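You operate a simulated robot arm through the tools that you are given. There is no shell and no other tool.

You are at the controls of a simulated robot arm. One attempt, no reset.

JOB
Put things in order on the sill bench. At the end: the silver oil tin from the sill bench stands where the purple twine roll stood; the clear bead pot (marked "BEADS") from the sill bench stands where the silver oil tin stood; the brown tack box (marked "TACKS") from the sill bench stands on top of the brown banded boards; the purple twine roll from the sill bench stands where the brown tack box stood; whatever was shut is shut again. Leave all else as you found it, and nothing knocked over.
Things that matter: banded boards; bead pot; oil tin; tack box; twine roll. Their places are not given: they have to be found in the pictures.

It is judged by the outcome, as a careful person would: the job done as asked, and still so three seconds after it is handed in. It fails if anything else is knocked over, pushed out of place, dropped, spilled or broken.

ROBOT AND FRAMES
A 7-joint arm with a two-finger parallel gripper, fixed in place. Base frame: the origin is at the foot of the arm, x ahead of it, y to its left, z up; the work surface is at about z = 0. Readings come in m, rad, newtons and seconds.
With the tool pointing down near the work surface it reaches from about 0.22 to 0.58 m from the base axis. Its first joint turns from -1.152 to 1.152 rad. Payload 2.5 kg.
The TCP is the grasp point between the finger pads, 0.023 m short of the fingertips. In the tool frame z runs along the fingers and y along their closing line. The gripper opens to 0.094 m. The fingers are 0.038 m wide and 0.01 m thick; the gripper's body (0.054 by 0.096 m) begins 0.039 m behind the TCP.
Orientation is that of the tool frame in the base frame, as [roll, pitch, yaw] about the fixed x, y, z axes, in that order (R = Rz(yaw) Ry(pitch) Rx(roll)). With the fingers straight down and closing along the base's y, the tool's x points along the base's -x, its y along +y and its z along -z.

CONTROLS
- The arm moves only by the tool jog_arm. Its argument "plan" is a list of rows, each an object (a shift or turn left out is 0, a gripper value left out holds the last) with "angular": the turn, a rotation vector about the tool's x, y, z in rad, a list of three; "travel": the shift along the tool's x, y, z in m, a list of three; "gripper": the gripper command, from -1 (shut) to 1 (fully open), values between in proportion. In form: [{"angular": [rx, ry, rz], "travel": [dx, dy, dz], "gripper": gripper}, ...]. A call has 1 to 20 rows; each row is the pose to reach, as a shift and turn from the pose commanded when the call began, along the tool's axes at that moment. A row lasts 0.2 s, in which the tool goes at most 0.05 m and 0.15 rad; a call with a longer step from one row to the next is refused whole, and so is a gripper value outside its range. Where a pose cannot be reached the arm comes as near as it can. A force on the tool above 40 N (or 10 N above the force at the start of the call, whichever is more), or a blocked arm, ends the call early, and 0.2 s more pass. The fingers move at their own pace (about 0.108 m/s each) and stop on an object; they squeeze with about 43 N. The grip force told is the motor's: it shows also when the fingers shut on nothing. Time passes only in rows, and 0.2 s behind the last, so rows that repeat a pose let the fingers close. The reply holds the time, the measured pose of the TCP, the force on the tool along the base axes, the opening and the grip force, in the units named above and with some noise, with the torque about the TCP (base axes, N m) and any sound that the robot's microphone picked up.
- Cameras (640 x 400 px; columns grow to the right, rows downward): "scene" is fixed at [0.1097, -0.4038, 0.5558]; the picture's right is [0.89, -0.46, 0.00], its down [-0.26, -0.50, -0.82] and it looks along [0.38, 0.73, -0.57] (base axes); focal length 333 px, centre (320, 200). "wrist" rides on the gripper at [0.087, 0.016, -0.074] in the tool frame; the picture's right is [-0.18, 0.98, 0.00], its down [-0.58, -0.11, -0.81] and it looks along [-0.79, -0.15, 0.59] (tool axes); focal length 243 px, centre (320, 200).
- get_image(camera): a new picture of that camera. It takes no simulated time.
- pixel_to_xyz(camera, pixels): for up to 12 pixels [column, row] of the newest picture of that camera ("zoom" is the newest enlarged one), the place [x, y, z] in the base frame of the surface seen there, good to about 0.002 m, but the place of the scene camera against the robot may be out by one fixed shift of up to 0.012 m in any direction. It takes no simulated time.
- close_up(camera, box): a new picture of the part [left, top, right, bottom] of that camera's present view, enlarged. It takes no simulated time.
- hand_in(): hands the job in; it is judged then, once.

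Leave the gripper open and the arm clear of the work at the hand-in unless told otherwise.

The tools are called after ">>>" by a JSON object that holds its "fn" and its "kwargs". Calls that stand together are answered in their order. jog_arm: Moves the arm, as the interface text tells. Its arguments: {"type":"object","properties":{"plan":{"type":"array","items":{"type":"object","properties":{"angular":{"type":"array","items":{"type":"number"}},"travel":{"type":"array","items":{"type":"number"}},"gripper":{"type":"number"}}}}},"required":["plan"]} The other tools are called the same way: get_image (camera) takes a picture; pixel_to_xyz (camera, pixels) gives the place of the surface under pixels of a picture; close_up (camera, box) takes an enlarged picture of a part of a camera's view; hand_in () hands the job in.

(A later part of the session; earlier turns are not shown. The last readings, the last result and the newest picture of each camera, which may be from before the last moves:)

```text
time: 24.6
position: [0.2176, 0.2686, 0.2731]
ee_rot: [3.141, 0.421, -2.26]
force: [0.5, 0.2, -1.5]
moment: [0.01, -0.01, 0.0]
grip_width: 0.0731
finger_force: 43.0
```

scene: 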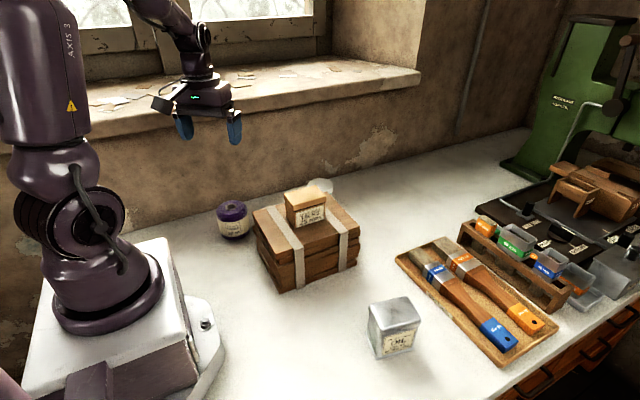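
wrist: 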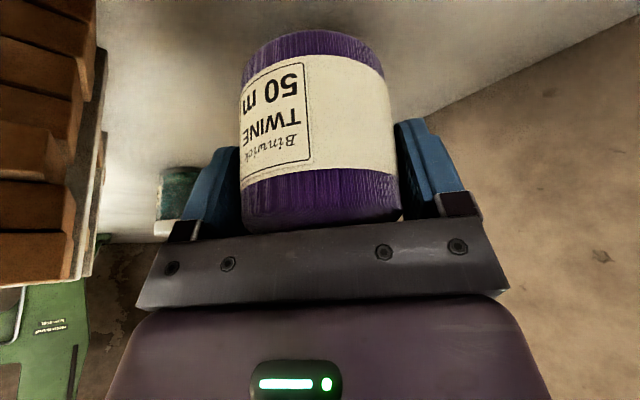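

Raised. Now carry it across to above the tack box's old spot (0.618, 0.1705), turning the heading to point outward there and easing down to z ≈ 0.20.

>>> {"fn": "jog_arm", "kwargs": {"plan": [{"travel": [-0.0135, -0.0372, 0.0137], "angular": [0.0249, 0, 0.0557], "gripper": -1}, {"travel": [-0.0269, -0.0744, 0.0274], "angular": [0.0498, 0, 0.1114]}, {"travel": [-0.0404, -0.1115, 0.041], "angular": [0.0746, 0, 0.1671]}, {"travel": [-0.0539, -0.1487, 0.0547], "angular": [0.0995, 0, 0.2228]}, {"travel": [-0.0674, -0.1859, 0.0684], "angular": [0.1244, 0, 0.2785]}, {"travel": [-0.0808, -0.2231, 0.0821], "angular": [0.1493, 0, 0.3342]}, {"travel": [-0.0943, -0.2603, 0.0958], "angular": [0.1742, 0, 0.3899]}, {"travel": [-0.1078, -0.2974, 0.1094], "angular": [0.199, 0, 0.4456]}, {"travel": [-0.1212, -0.3346, 0.1231], "angular": [0.2239, 0, 0.5013]}, {"travel": [-0.1347, -0.3718, 0.1368], "angular": [0.2488, 0, 0.557]}, {"travel": [-0.1347, -0.3718, 0.1368], "angular": [0.2488, 0, 0.557]}]}}

>>> {"fn": "get_image", "kwargs": {"camera": "wrist"}}

>>> {"fn": "get_image", "kwargs": {"camera": "scene"}}

```text
time: 27.0
position: [0.6176, 0.1705, 0.2029]
ee_rot: [-3.141, 0.419, -2.873]
force: [0.3, -0.7, -1.7]
moment: [0.02, 0.0, 0.0]
grip_width: 0.0729
finger_force: 42.3
```

```text
taken
```

wrist: 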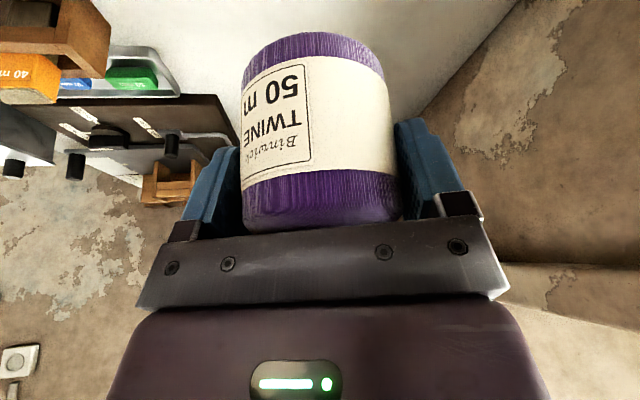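

```text
taken
```

scene: 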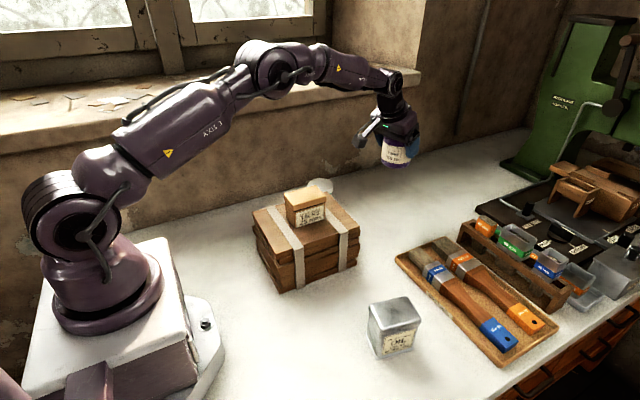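

Exactly above the target. Lowering to z ≈ 0.060, so the roll's bottom is about 4 mm above the table.

>>> {"fn": "jog_arm", "kwargs": {"plan": [{"travel": [0.0146, 0, 0.0327], "gripper": -1}, {"travel": [0.0292, 0, 0.0653]}, {"travel": [0.0437, 0, 0.098]}, {"travel": [0.0583, 0, 0.1306]}, {"travel": [0.0583, 0, 0.1306]}]}}

>>> {"fn": "close_up", "kwargs": {"camera": "scene", "box": [340, 120, 450, 230]}}

```text
time: 28.2
position: [0.6194, 0.1704, 0.0601]
ee_rot: [-3.141, 0.421, -2.872]
force: [-0.4, 0.8, -0.8]
moment: [0.0, -0.01, -0.03]
grip_width: 0.073
finger_force: 43.0
```

```text
3.64 times, centred on (395, 175) of scene
```

zoom: 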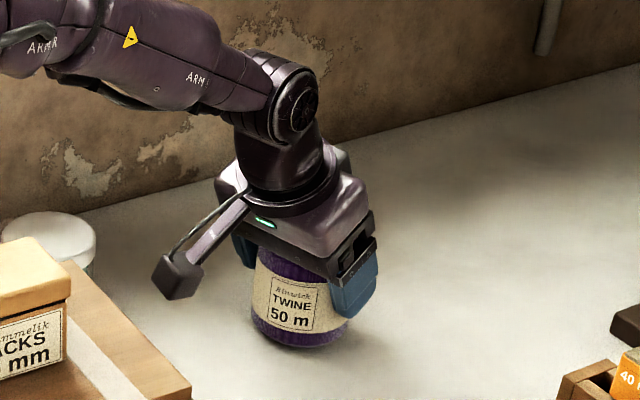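

Nearly down. Creeping 2.5 mm.

>>> {"fn": "jog_arm", "kwargs": {"plan": [{"travel": [0.0004, 0, 0.0008], "gripper": -1}, {"travel": [0.0007, 0, 0.0016]}, {"travel": [0.001, 0, 0.0023]}, {"travel": [0.001, 0, 0.0023]}]}}

```text
time: 29.2
position: [0.6183, 0.1711, 0.058]
ee_rot: [3.142, 0.421, -2.87]
force: [0.3, -0.3, -1.1]
moment: [0.0, 0.0, -0.01]
grip_width: 0.0732
finger_force: 43.2
```

No contact yet (force still -1 N). Creeping a further 1.5 mm.

>>> {"fn": "jog_arm", "kwargs": {"plan": [{"travel": [0.0003, 0, 0.0007], "gripper": -1}, {"travel": [0.0006, 0, 0.0014]}, {"travel": [0.0006, 0, 0.0014]}]}}

```text
time: 30.0
position: [0.6208, 0.1701, 0.0564]
ee_rot: [3.141, 0.42, -2.871]
force: [-0.9, -0.1, 4.4]
moment: [0.07, 0.17, 0.05]
grip_width: 0.073
finger_force: 42.8
```

Light contact, +4.4 N. The roll is on the table. Opening slowly.

>>> {"fn": "jog_arm", "kwargs": {"plan": [{"gripper": 0.62}, {"gripper": 0.7}, {"gripper": 0.85}, {"gripper": 1}, {"gripper": 1}]}}

>>> {"fn": "get_image", "kwargs": {"camera": "wrist"}}

```text
time: 31.2
position: [0.6192, 0.1714, 0.0552]
ee_rot: [-3.141, 0.421, -2.87]
force: [0.2, -0.3, 0.0]
moment: [0.0, 0.0, 0.02]
grip_width: 0.0939
finger_force: 0.1
```

```text
taken
```

wrist: 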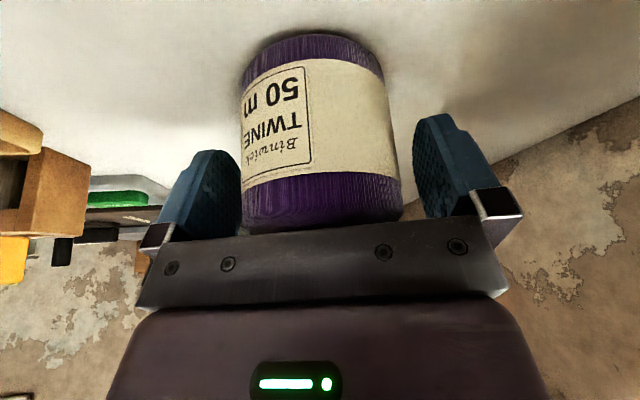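

The roll stands free between the open fingers. Rising straight up.

>>> {"fn": "jog_arm", "kwargs": {"plan": [{"travel": [-0.0082, 0, -0.0183], "gripper": 1}, {"travel": [-0.0204, 0, -0.0457]}, {"travel": [-0.0347, 0, -0.0776]}, {"travel": [-0.049, 0, -0.1096]}, {"travel": [-0.0612, 0, -0.137]}, {"travel": [-0.0612, 0, -0.137]}]}}

>>> {"fn": "get_image", "kwargs": {"camera": "scene"}}

>>> {"fn": "get_image", "kwargs": {"camera": "wrist"}}

```text
time: 32.6
position: [0.6183, 0.171, 0.2077]
ee_rot: [-3.14, 0.419, -2.872]
force: [1.2, -0.2, 0.8]
moment: [0.0, 0.03, -0.01]
grip_width: 0.0941
finger_force: 0.1
```

```text
taken
```

scene: 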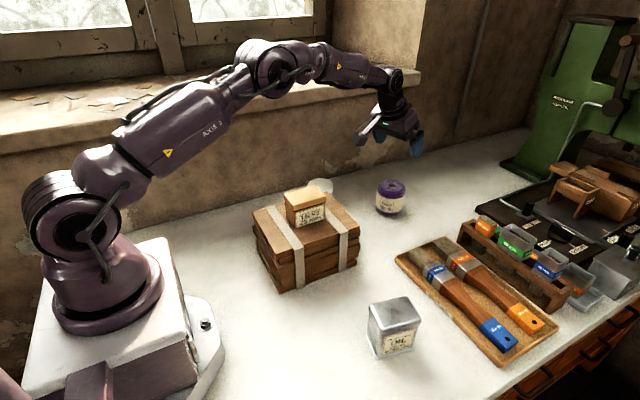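

```text
taken
```

wrist: 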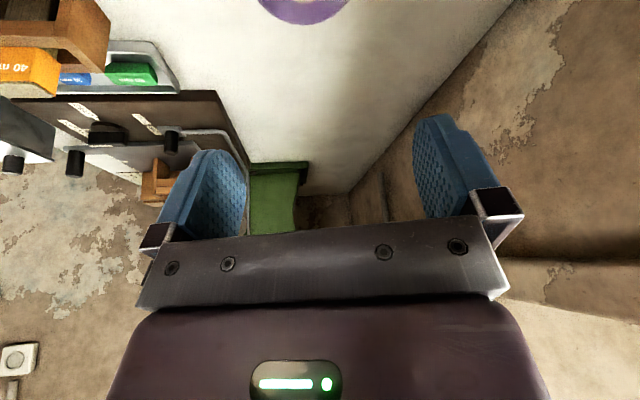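

The twine roll stands on the tack box's old spot. Next is the oil tin at scene (393,325); I'll enlarge and measure it.

>>> {"fn": "close_up", "kwargs": {"camera": "scene", "box": [350, 280, 440, 370]}}

>>> {"fn": "pixel_to_xyz", "kwargs": {"camera": "scene", "pixels": [[371, 305], [404, 298], [417, 317], [383, 328], [393, 312], [370, 340], [384, 356], [413, 344], [376, 325], [400, 335], [390, 192], [379, 190]]}}

```text
4.44 times, centred on (395, 325) of scene
```

zoom: 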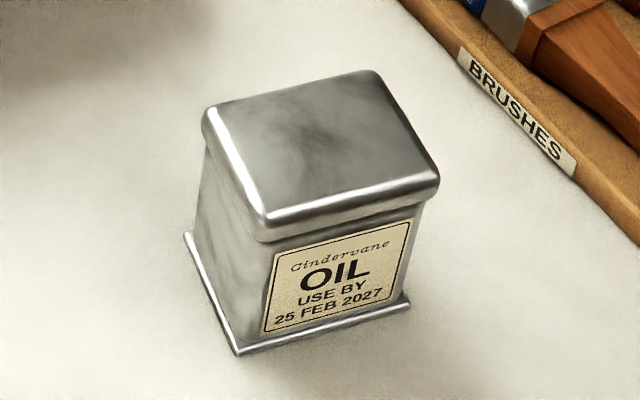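

```text
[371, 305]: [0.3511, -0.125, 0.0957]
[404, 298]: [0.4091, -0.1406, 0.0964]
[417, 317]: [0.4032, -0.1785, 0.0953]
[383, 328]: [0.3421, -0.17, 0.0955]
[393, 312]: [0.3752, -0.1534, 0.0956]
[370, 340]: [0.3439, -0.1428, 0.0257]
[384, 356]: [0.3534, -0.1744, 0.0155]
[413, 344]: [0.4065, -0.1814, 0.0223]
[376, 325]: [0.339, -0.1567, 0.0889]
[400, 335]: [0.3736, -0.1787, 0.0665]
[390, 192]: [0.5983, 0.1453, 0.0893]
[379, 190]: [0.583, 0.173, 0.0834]
```

The oil tin is about 0.06 x 0.05, yawed about -11°, top z ≈ 0.084, centred near (0.376, -0.152). I'll retract, rise and bring the tool back to vertical.

>>> {"fn": "jog_arm", "kwargs": {"plan": [{"travel": [0.0, 0, -0.035], "angular": [0, 0, 0]}, {"travel": [0.02, 0, -0.065], "angular": [0, 0.1, 0]}, {"travel": [0.04, 0, -0.09], "angular": [0, 0.21, 0]}, {"travel": [0.06, 0, -0.115], "angular": [0, 0.32, 0]}, {"travel": [0.073, 0, -0.131], "angular": [0, 0.42, 0]}, {"travel": [0.073, 0, -0.131], "angular": [0, 0.42, 0]}]}}

```text
time: 34.0
position: [0.5034, 0.1369, 0.2951]
ee_rot: [3.141, 0.0, -2.873]
force: [0.1, -0.2, -0.3]
moment: [-0.02, -0.01, 0.0]
grip_width: 0.0939
finger_force: 0.0
```

Vertical at (0.503, 0.137, 0.295). Swinging across to view the tin from (0.32, -0.13, 0.275), heading aligned to its -11° yaw.

>>> {"fn": "jog_arm", "kwargs": {"plan": [{"travel": [0.031, -0.0261, 0.0025], "angular": [0, 0, 0.0574]}, {"travel": [0.062, -0.0521, 0.005], "angular": [0, 0, 0.1148]}, {"travel": [0.0929, -0.0782, 0.0075], "angular": [0, 0, 0.1721]}, {"travel": [0.1239, -0.1043, 0.01], "angular": [0, 0, 0.2295]}, {"travel": [0.1548, -0.1304, 0.0125], "angular": [0, 0, 0.2869]}, {"travel": [0.1858, -0.1564, 0.015], "angular": [0, 0, 0.3443]}, {"travel": [0.2167, -0.1825, 0.0175], "angular": [0, 0, 0.4016]}, {"travel": [0.2477, -0.2086, 0.02], "angular": [0, 0, 0.459]}, {"travel": [0.2477, -0.2086, 0.02], "angular": [0, 0, 0.459]}]}}

>>> {"fn": "get_image", "kwargs": {"camera": "wrist"}}

```text
time: 36.0
position: [0.3197, -0.1312, 0.2777]
ee_rot: [3.141, 0.003, 2.951]
force: [0.0, 0.1, 0.2]
moment: [0.04, 0.01, -0.01]
grip_width: 0.0942
finger_force: 0.1
```

```text
taken
```

wrist: 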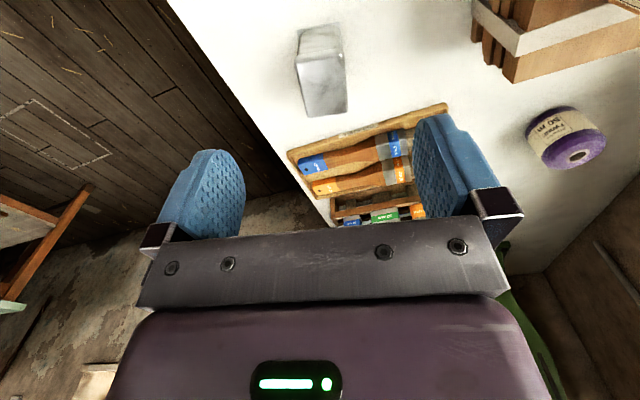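

The tin is at (320,80) in the wrist view, with the twine roll standing upright at right. I'll measure the tin's top corners.

>>> {"fn": "close_up", "kwargs": {"camera": "wrist", "box": [270, 10, 370, 130]}}

>>> {"fn": "pixel_to_xyz", "kwargs": {"camera": "wrist", "pixels": [[299, 62], [342, 55], [346, 108], [309, 114], [322, 85], [320, 60], [328, 110], [345, 80], [304, 90], [302, 45], [340, 35], [320, 40]]}}

```text
3.33 times, centred on (320, 70) of wrist
```

zoom: 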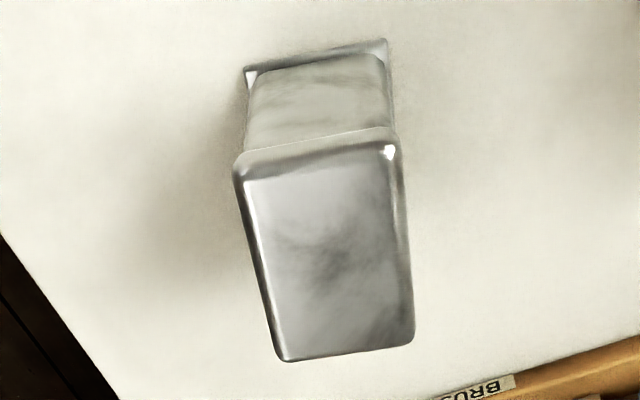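

```text
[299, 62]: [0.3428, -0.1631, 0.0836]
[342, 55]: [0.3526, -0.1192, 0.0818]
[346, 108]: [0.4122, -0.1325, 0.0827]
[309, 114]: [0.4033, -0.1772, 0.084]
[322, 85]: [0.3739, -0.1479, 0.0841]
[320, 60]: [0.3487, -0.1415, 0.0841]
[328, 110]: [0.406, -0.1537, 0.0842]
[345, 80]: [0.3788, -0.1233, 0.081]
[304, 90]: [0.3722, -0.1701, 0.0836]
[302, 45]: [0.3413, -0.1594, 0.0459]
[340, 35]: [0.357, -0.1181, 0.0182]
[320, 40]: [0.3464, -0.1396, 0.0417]
```

The tin's centre is about (0.3777, -0.148), yaw -0.222 rad, top z 0.084, lid about 0.066 x 0.050. I'll move above it at z ≈ 0.12 with matched yaw.

>>> {"fn": "jog_arm", "kwargs": {"plan": [{"travel": [-0.02, -0.002, 0.035], "angular": [0, 0, 0.031]}, {"travel": [-0.04, -0.004, 0.075], "angular": [0, 0, 0.031]}, {"travel": [-0.0601, -0.0061, 0.115], "angular": [0, 0, 0.031]}, {"travel": [-0.0601, -0.0061, 0.15], "angular": [0, 0, 0.031]}, {"travel": [-0.0601, -0.0061, 0.156], "angular": [0, 0, 0.031]}, {"travel": [-0.0601, -0.0061, 0.156], "angular": [0, 0, 0.031]}]}}

>>> {"fn": "get_image", "kwargs": {"camera": "wrist"}}

>>> {"fn": "close_up", "kwargs": {"camera": "scene", "box": [330, 230, 450, 370]}}

```text
time: 37.4
position: [0.3785, -0.1472, 0.1194]
ee_rot: [-3.141, 0.002, 2.922]
force: [0.5, 0.1, -0.3]
moment: [-0.01, 0.02, 0.04]
grip_width: 0.094
finger_force: 0.0
```

```text
taken
```

wrist: 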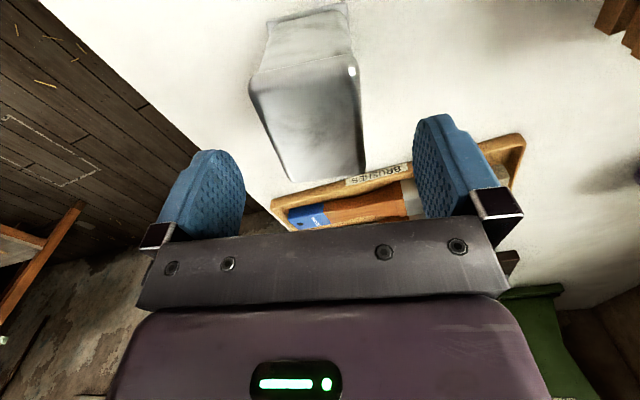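

```text
2.86 times, centred on (390, 300) of scene
```

zoom: 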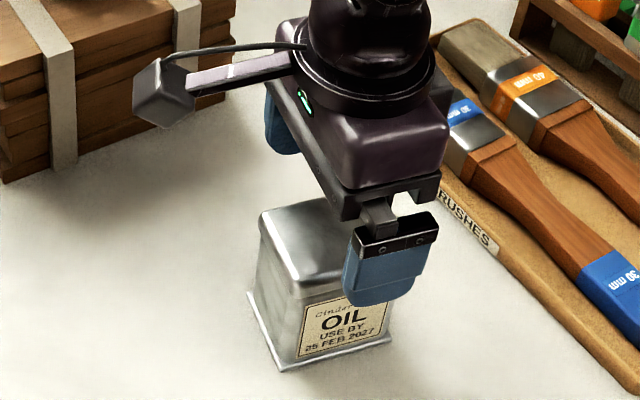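

Aligned above the tin. A quick check of its corners from this closer view before descending.

>>> {"fn": "pixel_to_xyz", "kwargs": {"camera": "wrist", "pixels": [[256, 92], [352, 72], [362, 172], [290, 177], [310, 120], [258, 110], [359, 110], [270, 60], [340, 35], [348, 15], [268, 28]]}}

```text
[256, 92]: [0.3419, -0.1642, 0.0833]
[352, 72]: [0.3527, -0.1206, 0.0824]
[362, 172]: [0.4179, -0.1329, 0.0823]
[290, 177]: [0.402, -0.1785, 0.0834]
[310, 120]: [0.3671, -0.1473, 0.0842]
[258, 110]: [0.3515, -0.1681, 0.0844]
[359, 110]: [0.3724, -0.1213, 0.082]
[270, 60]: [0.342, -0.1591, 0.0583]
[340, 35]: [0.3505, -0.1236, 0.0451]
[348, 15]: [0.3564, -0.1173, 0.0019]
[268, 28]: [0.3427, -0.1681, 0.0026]
```

The centre is confirmed at (0.378, -0.1485). Descending to TCP z ≈ 0.051.

>>> {"fn": "jog_arm", "kwargs": {"plan": [{"travel": [0, -0.0005, 0.023]}, {"travel": [0, -0.0005, 0.046]}, {"travel": [0, -0.0005, 0.0685]}, {"travel": [0, -0.0005, 0.0685]}]}}

>>> {"fn": "get_image", "kwargs": {"camera": "wrist"}}

>>> {"fn": "close_up", "kwargs": {"camera": "scene", "box": [330, 230, 450, 370]}}

```text
time: 38.4
position: [0.379, -0.1461, 0.0518]
ee_rot: [3.14, 0.001, 2.921]
force: [0.0, -0.4, 0.1]
moment: [0.01, 0.02, 0.0]
grip_width: 0.0939
finger_force: 0.1
```

```text
taken
```

wrist: 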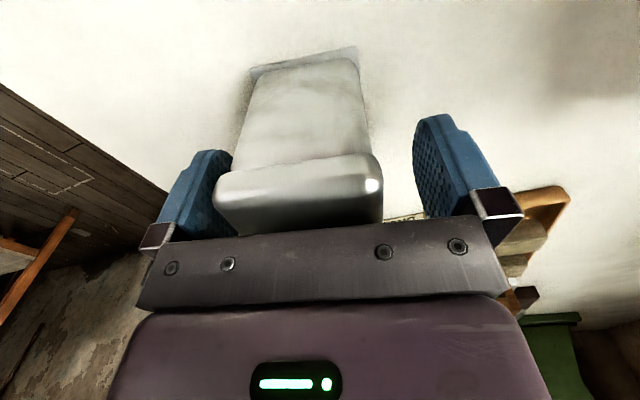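

```text
2.86 times, centred on (390, 300) of scene
```

zoom: 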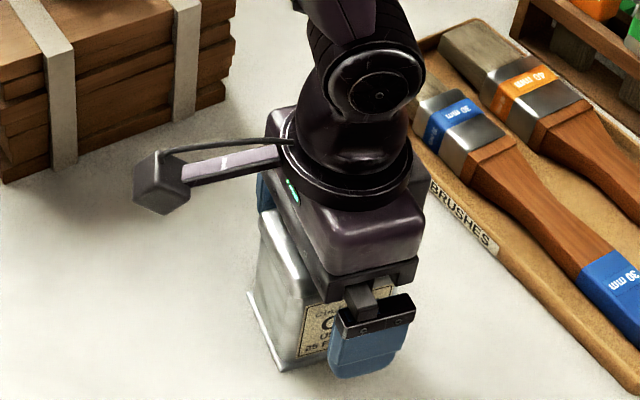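

The tin is between the pads. Closing, then a 10 mm test lift.

>>> {"fn": "jog_arm", "kwargs": {"plan": [{"travel": [0, -0.0015, 0], "gripper": 0.6}, {"travel": [0, -0.0015, 0], "gripper": 0.2}, {"travel": [0, -0.0015, 0], "gripper": -1}, {"travel": [0, -0.0015, 0], "gripper": -1}, {"travel": [0, -0.0015, 0], "gripper": -1}]}}

>>> {"fn": "jog_arm", "kwargs": {"plan": [{"travel": [0, 0, -0.005], "gripper": -1}, {"travel": [0, 0, -0.01]}, {"travel": [0, 0, -0.01]}]}}

>>> {"fn": "get_image", "kwargs": {"camera": "wrist"}}

>>> {"fn": "close_up", "kwargs": {"camera": "scene", "box": [330, 230, 450, 370]}}

```text
time: 39.6
position: [0.3784, -0.1482, 0.0515]
ee_rot: [-3.141, 0.0, 2.923]
force: [-0.4, -0.5, -0.8]
moment: [0.03, -0.06, 0.01]
grip_width: 0.0549
finger_force: 43.1
```

```text
time: 40.4
position: [0.3778, -0.1491, 0.0613]
ee_rot: [-3.141, 0.0, 2.922]
force: [0.4, 0.1, -3.6]
moment: [0.03, 0.0, -0.01]
grip_width: 0.0549
finger_force: 42.7
```

```text
taken
```

wrist: 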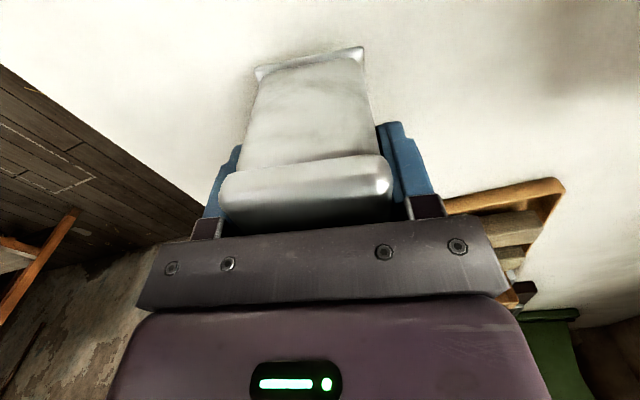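

```text
2.86 times, centred on (390, 300) of scene
```

zoom: 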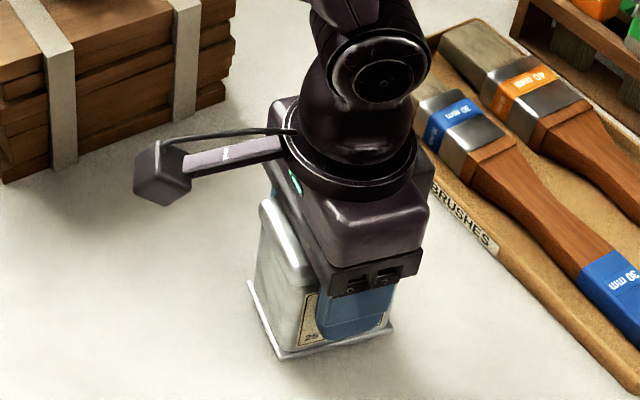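

The full weight, about 3.6 N, is carried. Raising the tin to z ≈ 0.28.

>>> {"fn": "jog_arm", "kwargs": {"plan": [{"travel": [0, 0, -0.03], "gripper": -1}, {"travel": [0, 0, -0.067]}, {"travel": [0, 0, -0.104]}, {"travel": [0, 0, -0.141]}, {"travel": [0, 0, -0.178]}, {"travel": [0, 0, -0.22]}, {"travel": [0, 0, -0.22]}]}}

>>> {"fn": "get_image", "kwargs": {"camera": "scene"}}

```text
time: 42.0
position: [0.3768, -0.1488, 0.2795]
ee_rot: [3.141, -0.001, 2.922]
force: [-0.7, -0.2, -4.1]
moment: [0.01, 0.01, 0.0]
grip_width: 0.0547
finger_force: 42.8
```

```text
taken
```

scene: 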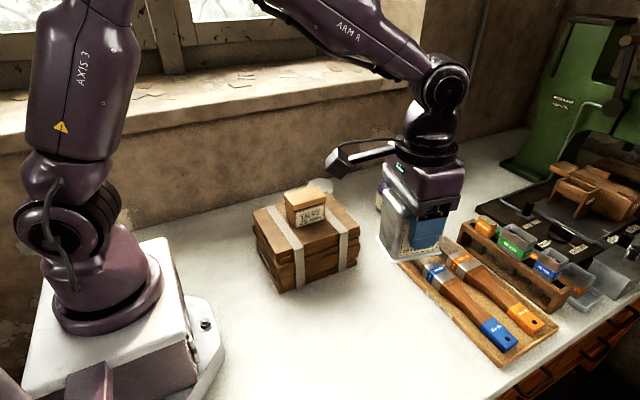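

The tin is up whole. Now I'll carry it over at height to above the twine's old spot (0.2187, 0.2688), turning the heading to the radial direction.

>>> {"fn": "jog_arm", "kwargs": {"plan": [{"travel": [0.0205, 0.0311, 0], "angular": [0, 0, -0.0917], "gripper": -1}, {"travel": [0.041, 0.0622, 0], "angular": [0, 0, -0.1833]}, {"travel": [0.0615, 0.0932, 0], "angular": [0, 0, -0.275]}, {"travel": [0.082, 0.1243, 0], "angular": [0, 0, -0.3667]}, {"travel": [0.1025, 0.1554, 0], "angular": [0, 0, -0.4583]}, {"travel": [0.123, 0.1865, 0], "angular": [0, 0, -0.55]}, {"travel": [0.1434, 0.2175, 0], "angular": [0, 0, -0.6417]}, {"travel": [0.1639, 0.2486, 0], "angular": [0, 0, -0.7333]}, {"travel": [0.1844, 0.2797, 0], "angular": [0, 0, -0.825]}, {"travel": [0.2049, 0.3108, 0], "angular": [0, 0, -0.9167]}, {"travel": [0.2254, 0.3418, 0], "angular": [0, 0, -1.0083]}, {"travel": [0.2459, 0.3729, 0], "angular": [0, 0, -1.1]}, {"travel": [0.2459, 0.3729, 0], "angular": [0, 0, -1.1]}]}}

>>> {"fn": "get_image", "kwargs": {"camera": "scene"}}

>>> {"fn": "get_image", "kwargs": {"camera": "wrist"}}

```text
time: 44.8
position: [0.2204, 0.2687, 0.2796]
ee_rot: [-3.14, 0.001, -2.259]
force: [0.1, -0.1, -4.9]
moment: [0.0, 0.02, -0.04]
grip_width: 0.055
finger_force: 42.9
```

```text
taken
```

scene: 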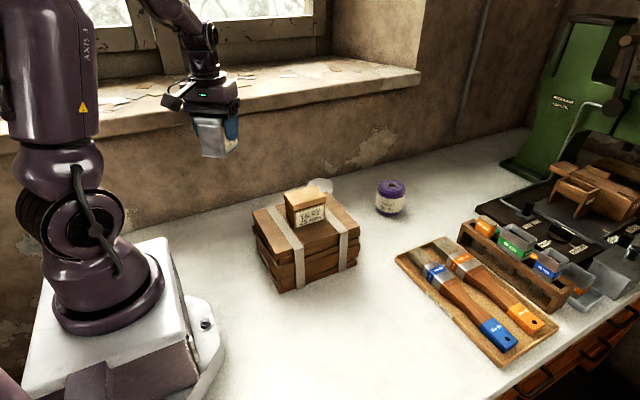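

```text
taken
```

wrist: 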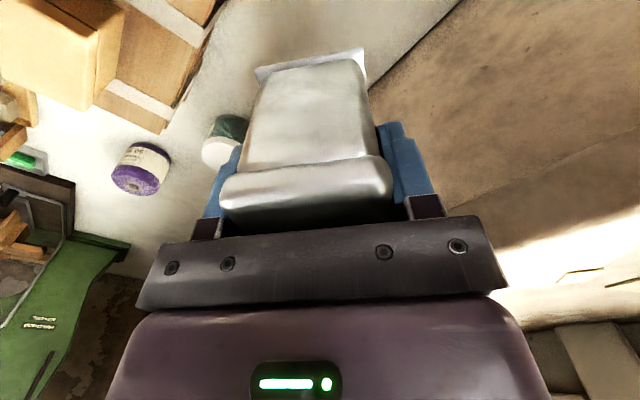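

Above the spot. Lowering to about 4 mm above the table.

>>> {"fn": "jog_arm", "kwargs": {"plan": [{"travel": [0, 0, 0.038], "gripper": -1}, {"travel": [0, 0, 0.076]}, {"travel": [0, 0, 0.114]}, {"travel": [0, 0, 0.152]}, {"travel": [0, 0, 0.19]}, {"travel": [0, 0, 0.224]}, {"travel": [0, 0, 0.224]}]}}

>>> {"fn": "close_up", "kwargs": {"camera": "scene", "box": [160, 150, 300, 270]}}

```text
time: 46.4
position: [0.2183, 0.2681, 0.0562]
ee_rot: [-3.141, 0.002, -2.263]
force: [0.2, -0.5, -3.0]
moment: [-0.03, 0.01, 0.01]
grip_width: 0.0548
finger_force: 43.3
```

```text
3.33 times, centred on (230, 210) of scene
```

zoom: 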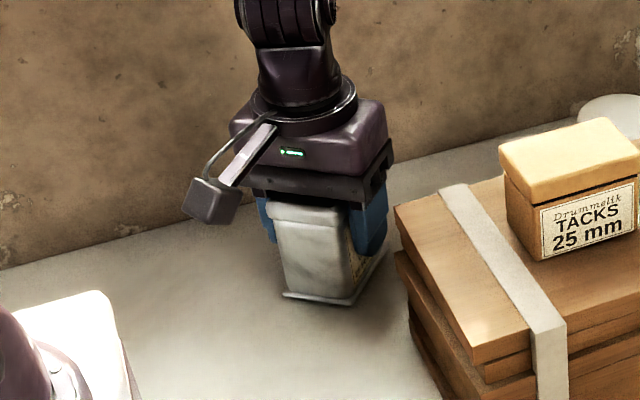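

Creeping down 3 mm and watching the force.

>>> {"fn": "jog_arm", "kwargs": {"plan": [{"travel": [0, 0, 0.001], "gripper": -1}, {"travel": [0, 0, 0.002]}, {"travel": [0, 0, 0.003]}, {"travel": [0, 0, 0.003]}]}}

```text
time: 47.4
position: [0.2179, 0.2688, 0.0532]
ee_rot: [-3.142, 0.001, -2.261]
force: [-0.6, 1.0, -3.7]
moment: [0.0, -0.02, -0.02]
grip_width: 0.055
finger_force: 42.7
```

Still hanging free at -3.7 N. A further 1.5 mm.

>>> {"fn": "jog_arm", "kwargs": {"plan": [{"travel": [0, 0, 0.0008], "gripper": -1}, {"travel": [0, 0, 0.0015]}, {"travel": [0, 0, 0.0015]}]}}

```text
time: 48.2
position: [0.2191, 0.2707, 0.0525]
ee_rot: [3.142, 0.002, -2.261]
force: [0.0, 0.6, -4.3]
moment: [0.01, -0.02, -0.02]
grip_width: 0.055
finger_force: 43.1
```

Not touching yet. Another 1 mm.

>>> {"fn": "jog_arm", "kwargs": {"plan": [{"travel": [0, 0, 0.0005], "gripper": -1}, {"travel": [0, 0, 0.001]}, {"travel": [0, 0, 0.001]}]}}

```text
time: 49.0
position: [0.2183, 0.2692, 0.0508]
ee_rot: [-3.139, 0.0, -2.262]
force: [-0.4, -5.2, 9.3]
moment: [0.4, 0.02, 0.04]
grip_width: 0.0547
finger_force: 43.1
```

In contact, +9 N. Opening slowly.

>>> {"fn": "jog_arm", "kwargs": {"plan": [{"gripper": 0.2}, {"gripper": 0.35}, {"gripper": 0.6}, {"gripper": 1}, {"gripper": 1}]}}

>>> {"fn": "get_image", "kwargs": {"camera": "wrist"}}

```text
time: 50.2
position: [0.2176, 0.2691, 0.0506]
ee_rot: [-3.141, -0.001, -2.261]
force: [0.8, -0.3, -0.3]
moment: [0.02, 0.01, 0.02]
grip_width: 0.0939
finger_force: 0.1
```

```text
taken
```

wrist: 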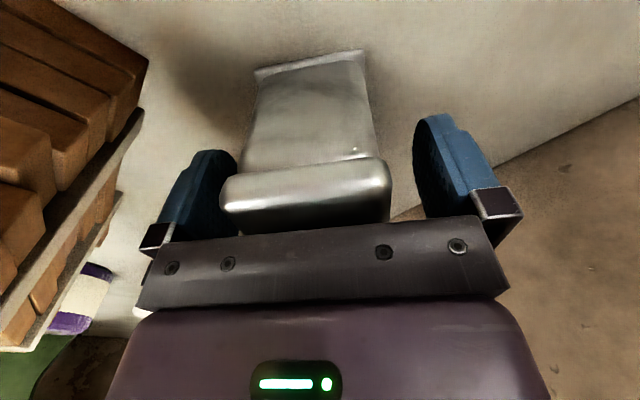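

The tin stands free and upright. Rising straight up.

>>> {"fn": "jog_arm", "kwargs": {"plan": [{"travel": [0, 0, -0.02], "gripper": 1}, {"travel": [0, 0, -0.055]}, {"travel": [0, 0, -0.095]}, {"travel": [0, 0, -0.135]}, {"travel": [0, 0, -0.175]}, {"travel": [0, 0, -0.215]}, {"travel": [0, 0, -0.24]}, {"travel": [0, 0, -0.24]}]}}

>>> {"fn": "get_image", "kwargs": {"camera": "scene"}}

>>> {"fn": "get_image", "kwargs": {"camera": "wrist"}}

```text
time: 52.0
position: [0.2189, 0.2713, 0.2934]
ee_rot: [3.141, 0.001, -2.263]
force: [-0.4, -0.3, 0.0]
moment: [-0.03, 0.01, 0.0]
grip_width: 0.0941
finger_force: 0.0
```

```text
taken
```

scene: 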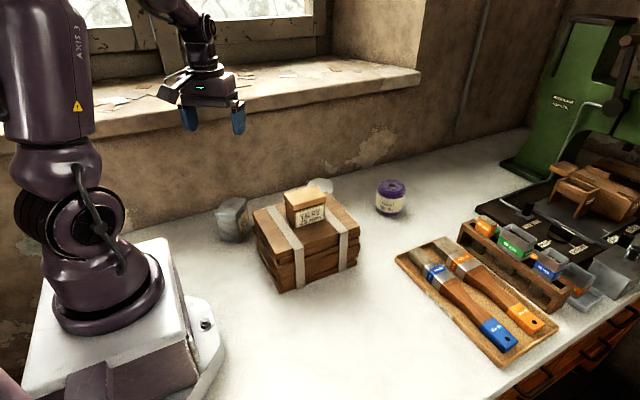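

```text
taken
```

wrist: 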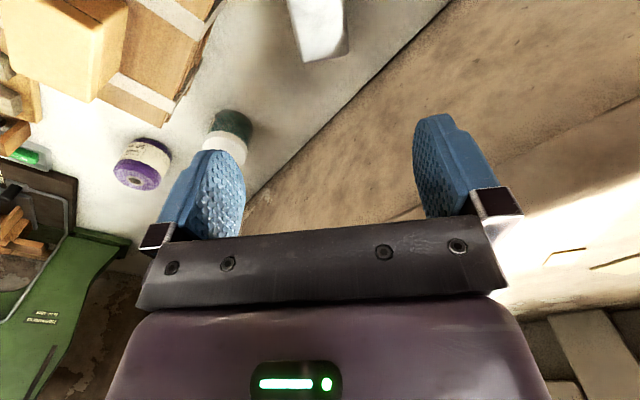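

The oil tin stands at the twine's old place. Next is the bead pot near (0.457, 0.265). I'll move to a view position at about (0.38, 0.215, 0.28), heading towards it.

>>> {"fn": "jog_arm", "kwargs": {"plan": [{"travel": [-0.0121, -0.0318, 0.0024], "angular": [0, 0, 0.072]}, {"travel": [-0.0243, -0.0636, 0.0048], "angular": [0, 0, 0.144]}, {"travel": [-0.0364, -0.0955, 0.0072], "angular": [0, 0, 0.216]}, {"travel": [-0.0486, -0.1273, 0.0096], "angular": [0, 0, 0.288]}, {"travel": [-0.0607, -0.1591, 0.012], "angular": [0, 0, 0.36]}, {"travel": [-0.0607, -0.1591, 0.012], "angular": [0, 0, 0.36]}]}}

>>> {"fn": "get_image", "kwargs": {"camera": "wrist"}}

```text
time: 53.4
position: [0.3809, 0.2142, 0.2762]
ee_rot: [-3.14, 0.0, -2.624]
force: [-0.3, 0.8, 0.2]
moment: [-0.02, 0.0, -0.02]
grip_width: 0.094
finger_force: 0.1
```

```text
taken
```

wrist: 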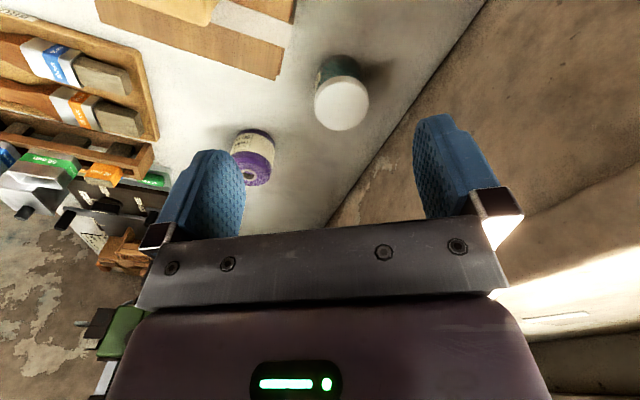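

The pot shows at (342,100) with its white lid. I'll enlarge it and measure the lid edges.

>>> {"fn": "close_up", "kwargs": {"camera": "wrist", "box": [290, 40, 400, 140]}}

>>> {"fn": "pixel_to_xyz", "kwargs": {"camera": "wrist", "pixels": [[318, 105], [366, 100], [342, 104], [340, 82], [344, 127], [325, 90], [358, 88], [325, 120], [360, 118], [335, 65], [322, 72], [355, 68]]}}

```text
4.00 times, centred on (345, 90) of wrist
```

zoom: 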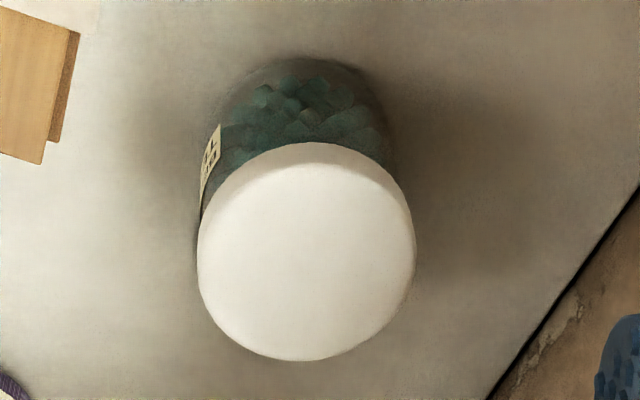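

```text
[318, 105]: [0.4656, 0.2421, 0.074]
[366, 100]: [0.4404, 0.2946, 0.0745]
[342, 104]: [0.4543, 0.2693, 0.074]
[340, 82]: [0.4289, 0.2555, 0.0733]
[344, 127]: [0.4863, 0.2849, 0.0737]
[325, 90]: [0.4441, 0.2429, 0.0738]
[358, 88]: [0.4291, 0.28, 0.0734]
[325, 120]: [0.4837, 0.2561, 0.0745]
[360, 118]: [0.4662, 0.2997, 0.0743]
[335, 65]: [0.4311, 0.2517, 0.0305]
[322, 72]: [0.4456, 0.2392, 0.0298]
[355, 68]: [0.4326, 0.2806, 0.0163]
```

The pot's centre is about (0.457, 0.270), top z 0.074, lid diameter about 0.068. I'll move out over it first, then descend to z ≈ 0.125.

>>> {"fn": "jog_arm", "kwargs": {"plan": [{"travel": [-0.035, 0.004, 0.0]}, {"travel": [-0.07, 0.008, 0.015]}, {"travel": [-0.0941, 0.0106, 0.045]}, {"travel": [-0.0941, 0.0106, 0.085]}, {"travel": [-0.0941, 0.0106, 0.125]}, {"travel": [-0.0941, 0.0106, 0.153]}, {"travel": [-0.0941, 0.0106, 0.153]}]}}

>>> {"fn": "get_image", "kwargs": {"camera": "wrist"}}

>>> {"fn": "close_up", "kwargs": {"camera": "scene", "box": [240, 110, 400, 240]}}

```text
time: 55.0
position: [0.4554, 0.2706, 0.1241]
ee_rot: [3.141, 0.0, -2.624]
force: [-0.7, 0.0, 0.5]
moment: [-0.03, 0.01, 0.01]
grip_width: 0.0941
finger_force: 0.0
```

```text
taken
```

wrist: 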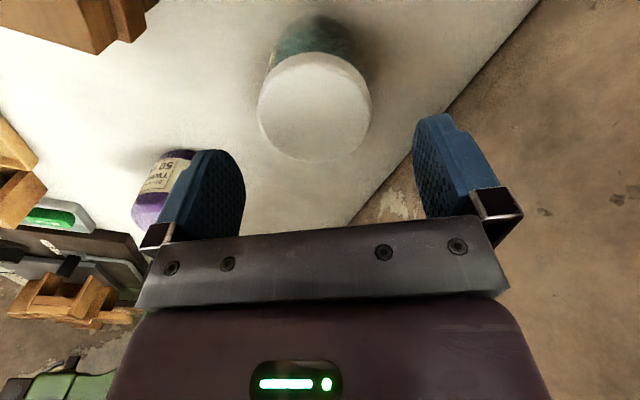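

```text
3.08 times, centred on (320, 175) of scene
```

zoom: 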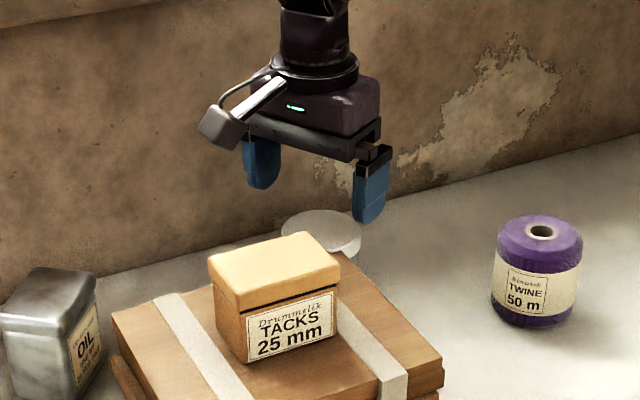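

>>> {"fn": "pixel_to_xyz", "kwargs": {"camera": "wrist", "pixels": [[262, 105], [368, 100], [312, 72], [317, 160], [275, 82], [352, 80], [280, 145], [358, 140], [315, 110], [275, 68], [312, 45], [345, 45]]}}

>>> {"fn": "close_up", "kwargs": {"camera": "wrist", "box": [230, 0, 400, 180]}}

```text
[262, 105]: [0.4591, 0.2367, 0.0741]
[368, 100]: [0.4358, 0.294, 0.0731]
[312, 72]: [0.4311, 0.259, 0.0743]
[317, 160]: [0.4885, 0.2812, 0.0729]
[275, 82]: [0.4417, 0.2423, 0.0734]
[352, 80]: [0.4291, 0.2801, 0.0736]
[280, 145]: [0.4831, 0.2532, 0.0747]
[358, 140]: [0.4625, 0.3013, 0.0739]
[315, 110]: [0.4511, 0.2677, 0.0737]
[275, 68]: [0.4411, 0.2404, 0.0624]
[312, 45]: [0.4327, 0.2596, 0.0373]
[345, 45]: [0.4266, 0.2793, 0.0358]
```

```text
2.22 times, centred on (315, 90) of wrist
```

zoom: 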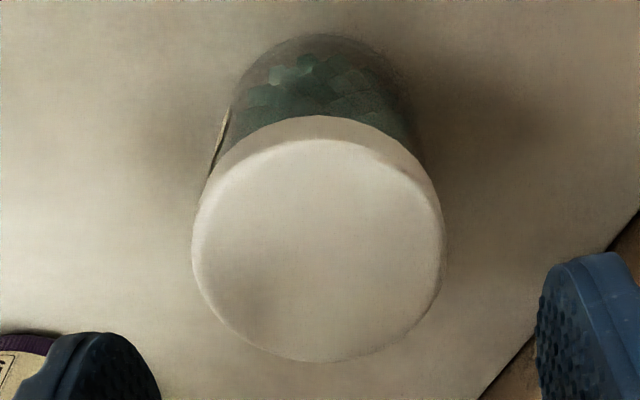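

The lid centre is about (0.4573, 0.2697), well centred. Descending to TCP z ≈ 0.042.

>>> {"fn": "jog_arm", "kwargs": {"plan": [{"travel": [-0.001, 0, 0.025]}, {"travel": [-0.001, -0.001, 0.05]}, {"travel": [-0.001, -0.001, 0.07]}, {"travel": [-0.001, -0.001, 0.082]}, {"travel": [-0.001, -0.001, 0.082]}]}}

>>> {"fn": "get_image", "kwargs": {"camera": "wrist"}}

>>> {"fn": "close_up", "kwargs": {"camera": "scene", "box": [240, 110, 400, 240]}}

```text
time: 56.2
position: [0.4577, 0.2701, 0.0451]
ee_rot: [3.141, 0.003, -2.623]
force: [-0.3, 0.2, -0.2]
moment: [-0.05, -0.02, 0.01]
grip_width: 0.0939
finger_force: 0.0
```

```text
taken
```

wrist: 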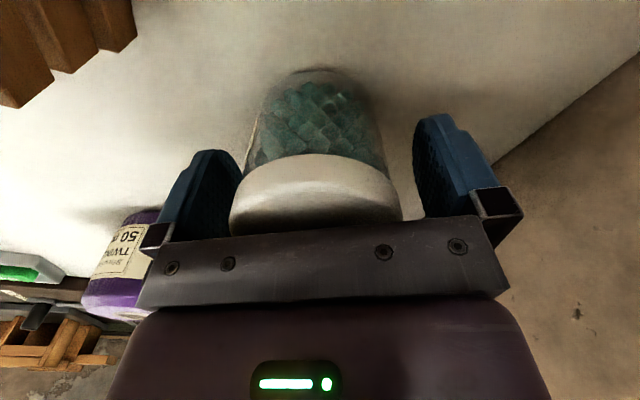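

```text
3.08 times, centred on (320, 175) of scene
```

zoom: 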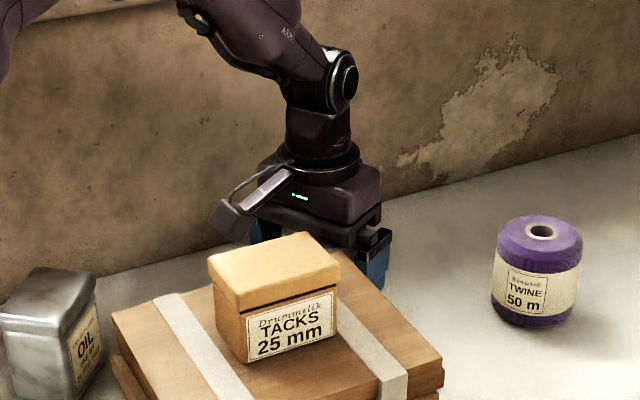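

The pads straddle the pot's lid and body. Closing, then a 6 mm test lift.

>>> {"fn": "jog_arm", "kwargs": {"plan": [{"gripper": 0.7}, {"gripper": 0.5}, {"gripper": 0.3}, {"gripper": -1}, {"gripper": -1}]}}

>>> {"fn": "get_image", "kwargs": {"camera": "wrist"}}

```text
time: 57.4
position: [0.4585, 0.271, 0.045]
ee_rot: [3.141, -0.001, -2.621]
force: [0.1, 1.0, -0.3]
moment: [0.07, -0.03, 0.03]
grip_width: 0.0682
finger_force: 43.7
```

```text
taken
```

wrist: 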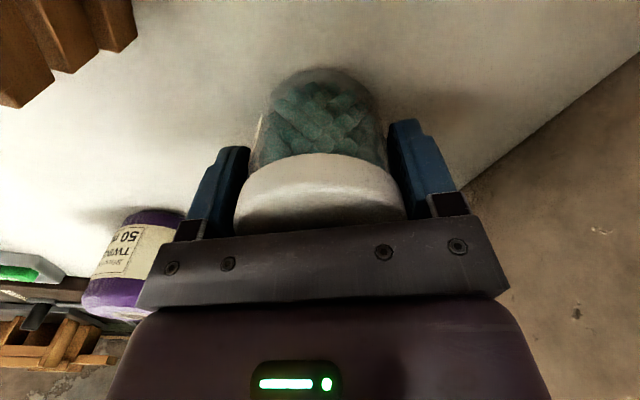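

Gripped at 0.068 m, the lid's width. Lifting 6 mm and checking that the jar comes with the lid.

>>> {"fn": "jog_arm", "kwargs": {"plan": [{"travel": [0, 0, -0.002], "gripper": -1}, {"travel": [0, 0, -0.004]}, {"travel": [0, 0, -0.006]}, {"travel": [0, 0, -0.006]}]}}

>>> {"fn": "get_image", "kwargs": {"camera": "wrist"}}

>>> {"fn": "close_up", "kwargs": {"camera": "wrist", "box": [220, 40, 420, 230]}}

```text
time: 58.4
position: [0.4571, 0.2698, 0.0503]
ee_rot: [3.141, 0.0, -2.623]
force: [0.8, 0.3, -1.2]
moment: [-0.01, 0.01, -0.01]
grip_width: 0.0685
finger_force: 43.0
```

```text
taken
```

wrist: 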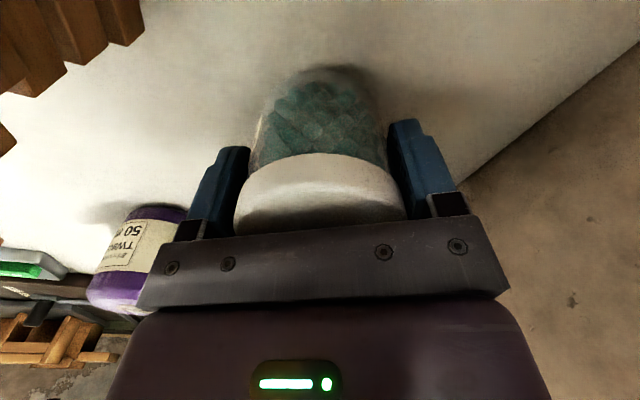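

```text
2.11 times, centred on (320, 135) of wrist
```

zoom: 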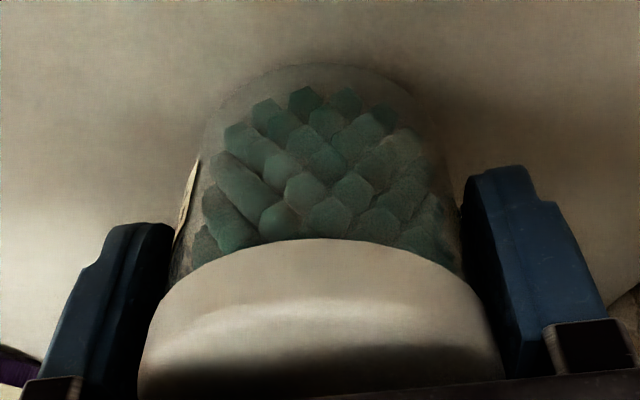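

The jar stays fixed to the lid and gripper while the background shifted, so the whole pot is lifted. Raising slowly at first, to z ≈ 0.28.

>>> {"fn": "jog_arm", "kwargs": {"plan": [{"travel": [0, 0, -0.015], "gripper": -1}, {"travel": [0, 0, -0.04]}, {"travel": [0, 0, -0.075]}, {"travel": [0, 0, -0.112]}, {"travel": [0, 0, -0.15]}, {"travel": [0, 0, -0.188]}, {"travel": [0, 0, -0.225]}, {"travel": [0, 0, -0.225]}]}}

>>> {"fn": "get_image", "kwargs": {"camera": "scene"}}

```text
time: 60.2
position: [0.4585, 0.2705, 0.2768]
ee_rot: [-3.141, 0.002, -2.621]
force: [0.2, -0.7, -1.4]
moment: [0.02, 0.01, 0.02]
grip_width: 0.0685
finger_force: 42.9
```

```text
taken
```

scene: 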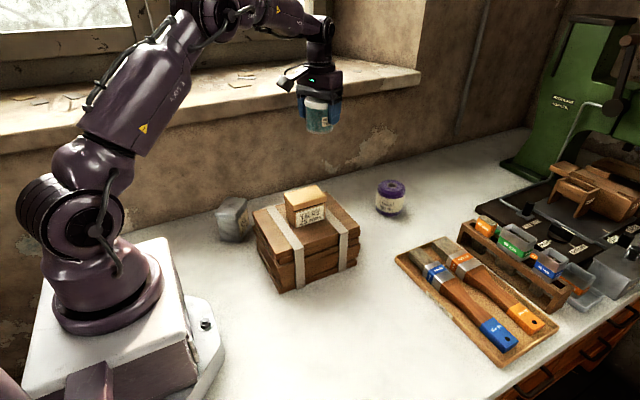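

The whole pot is held. Now I'll carry it to above the oil tin's old spot (0.378, -0.1485).

>>> {"fn": "jog_arm", "kwargs": {"plan": [{"travel": [0.0231, -0.027, 0], "angular": [0, 0, 0.0617], "gripper": -1}, {"travel": [0.0462, -0.054, 0], "angular": [0, 0, 0.1233]}, {"travel": [0.0692, -0.081, 0], "angular": [0, 0, 0.185]}, {"travel": [0.0923, -0.108, 0], "angular": [0, 0, 0.2467]}, {"travel": [0.1154, -0.135, 0], "angular": [0, 0, 0.3083]}, {"travel": [0.1385, -0.162, 0], "angular": [0, 0, 0.37]}, {"travel": [0.1615, -0.189, 0], "angular": [0, 0, 0.4317]}, {"travel": [0.1846, -0.216, 0], "angular": [0, 0, 0.4933]}, {"travel": [0.2077, -0.243, 0], "angular": [0, 0, 0.555]}, {"travel": [0.2308, -0.27, 0], "angular": [0, 0, 0.6167]}, {"travel": [0.2538, -0.297, 0], "angular": [0, 0, 0.6783]}, {"travel": [0.2769, -0.324, 0], "angular": [0, 0, 0.74]}, {"travel": [0.2769, -0.324, 0], "angular": [0, 0, 0.74]}]}}

>>> {"fn": "get_image", "kwargs": {"camera": "wrist"}}

```text
time: 63.0
position: [0.3784, -0.1488, 0.2758]
ee_rot: [-3.141, 0.0, 2.92]
force: [0.7, -0.1, -1.7]
moment: [-0.02, -0.02, 0.03]
grip_width: 0.0685
finger_force: 42.5
```

```text
taken
```

wrist: 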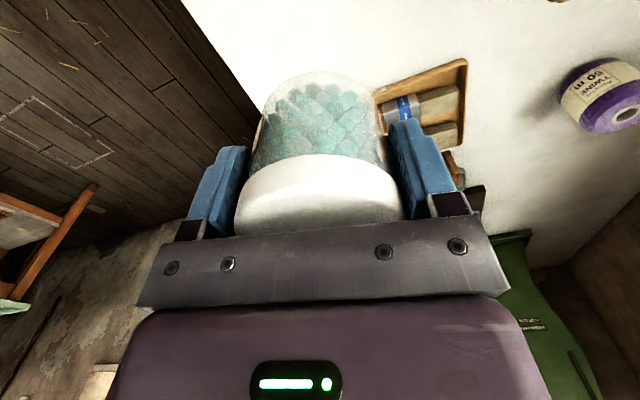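

Over the target. Lowering to about 4 mm above the table.

>>> {"fn": "jog_arm", "kwargs": {"plan": [{"travel": [0, 0, 0.038], "gripper": -1}, {"travel": [0, 0, 0.077]}, {"travel": [0, 0, 0.116]}, {"travel": [0, 0, 0.155]}, {"travel": [0, 0, 0.194]}, {"travel": [0, 0, 0.2265]}, {"travel": [0, 0, 0.2265]}]}}

>>> {"fn": "close_up", "kwargs": {"camera": "scene", "box": [330, 230, 450, 370]}}

```text
time: 64.6
position: [0.3778, -0.1502, 0.0484]
ee_rot: [3.141, 0.0, 2.922]
force: [-0.4, -0.4, -2.8]
moment: [0.04, 0.0, 0.0]
grip_width: 0.0681
finger_force: 43.3
```

```text
2.86 times, centred on (390, 300) of scene
```

zoom: 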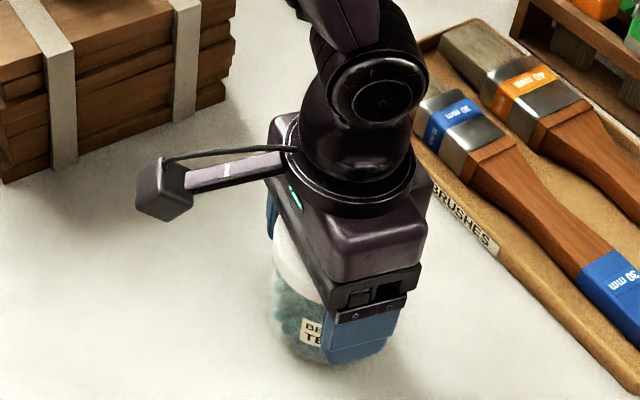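

Creeping down 2.5 mm, watching the force.

>>> {"fn": "jog_arm", "kwargs": {"plan": [{"travel": [0, 0, 0.0008], "gripper": -1}, {"travel": [0, 0, 0.0016]}, {"travel": [0, 0, 0.0025]}, {"travel": [0, 0, 0.0025]}]}}

```text
time: 65.6
position: [0.3777, -0.1475, 0.0458]
ee_rot: [-3.141, 0.001, 2.921]
force: [-0.2, 0.4, -0.6]
moment: [-0.02, -0.03, 0.01]
grip_width: 0.0683
finger_force: 43.0
```

Not clearly touching yet. Another 1.2 mm.

>>> {"fn": "jog_arm", "kwargs": {"plan": [{"travel": [0, 0, 0.0006], "gripper": -1}, {"travel": [0, 0, 0.0012]}, {"travel": [0, 0, 0.0012]}]}}

```text
time: 66.4
position: [0.3788, -0.1482, 0.0448]
ee_rot: [3.141, 0.0, 2.922]
force: [-1.7, 1.6, 4.9]
moment: [0.02, 0.05, 0.02]
grip_width: 0.0685
finger_force: 43.4
```

Light contact (+4.9 N). The pot rests on the table, so I'm opening slowly.

>>> {"fn": "jog_arm", "kwargs": {"plan": [{"gripper": 0.48}, {"gripper": 0.6}, {"gripper": 0.8}, {"gripper": 1}, {"gripper": 1}]}}

>>> {"fn": "get_image", "kwargs": {"camera": "wrist"}}

```text
time: 67.6
position: [0.3794, -0.1483, 0.046]
ee_rot: [-3.141, 0.0, 2.922]
force: [0.1, 0.1, 0.1]
moment: [0.01, -0.02, 0.02]
grip_width: 0.0942
finger_force: 0.1
```

```text
taken
```

wrist: 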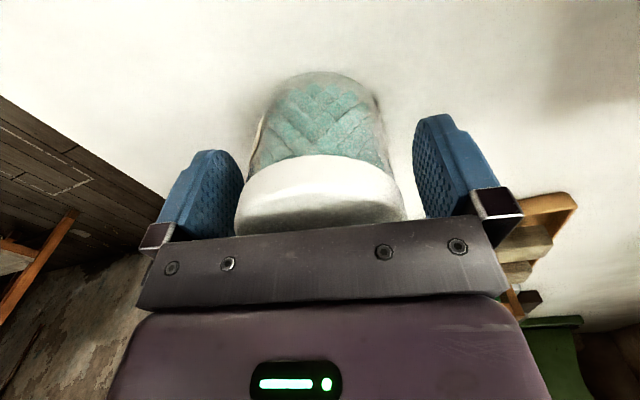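

The pot stands free with its lid on. Rising straight up, then backing the arm to a clear pose.

>>> {"fn": "jog_arm", "kwargs": {"plan": [{"travel": [0, 0, -0.02], "gripper": 1}, {"travel": [0, 0, -0.055]}, {"travel": [0, 0, -0.095]}, {"travel": [0, 0, -0.135]}, {"travel": [0, 0, -0.175]}, {"travel": [0, 0, -0.215]}, {"travel": [0, 0, -0.26]}, {"travel": [0.03, 0, -0.28]}, {"travel": [0.055, 0, -0.28]}, {"travel": [0.055, 0, -0.28]}]}}

>>> {"fn": "get_image", "kwargs": {"camera": "scene"}}

>>> {"fn": "get_image", "kwargs": {"camera": "wrist"}}

```text
time: 69.8
position: [0.3255, -0.1339, 0.3246]
ee_rot: [-3.141, 0.0, 2.922]
force: [0.9, 0.0, 0.2]
moment: [0.03, -0.02, 0.01]
grip_width: 0.0942
finger_force: 0.0
```

```text
taken
```

scene: 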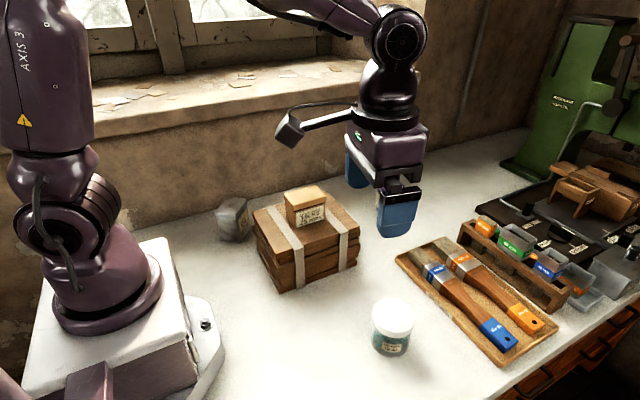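

```text
taken
```

wrist: 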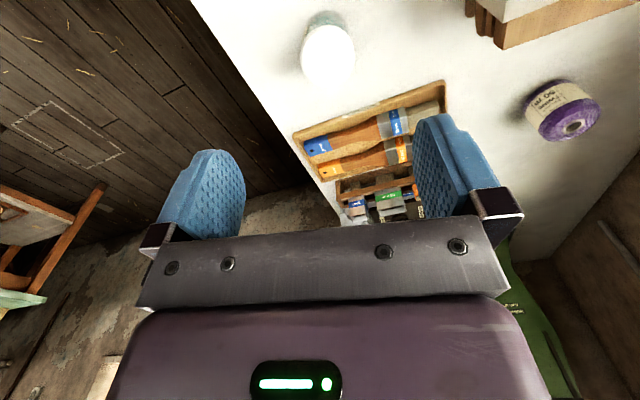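

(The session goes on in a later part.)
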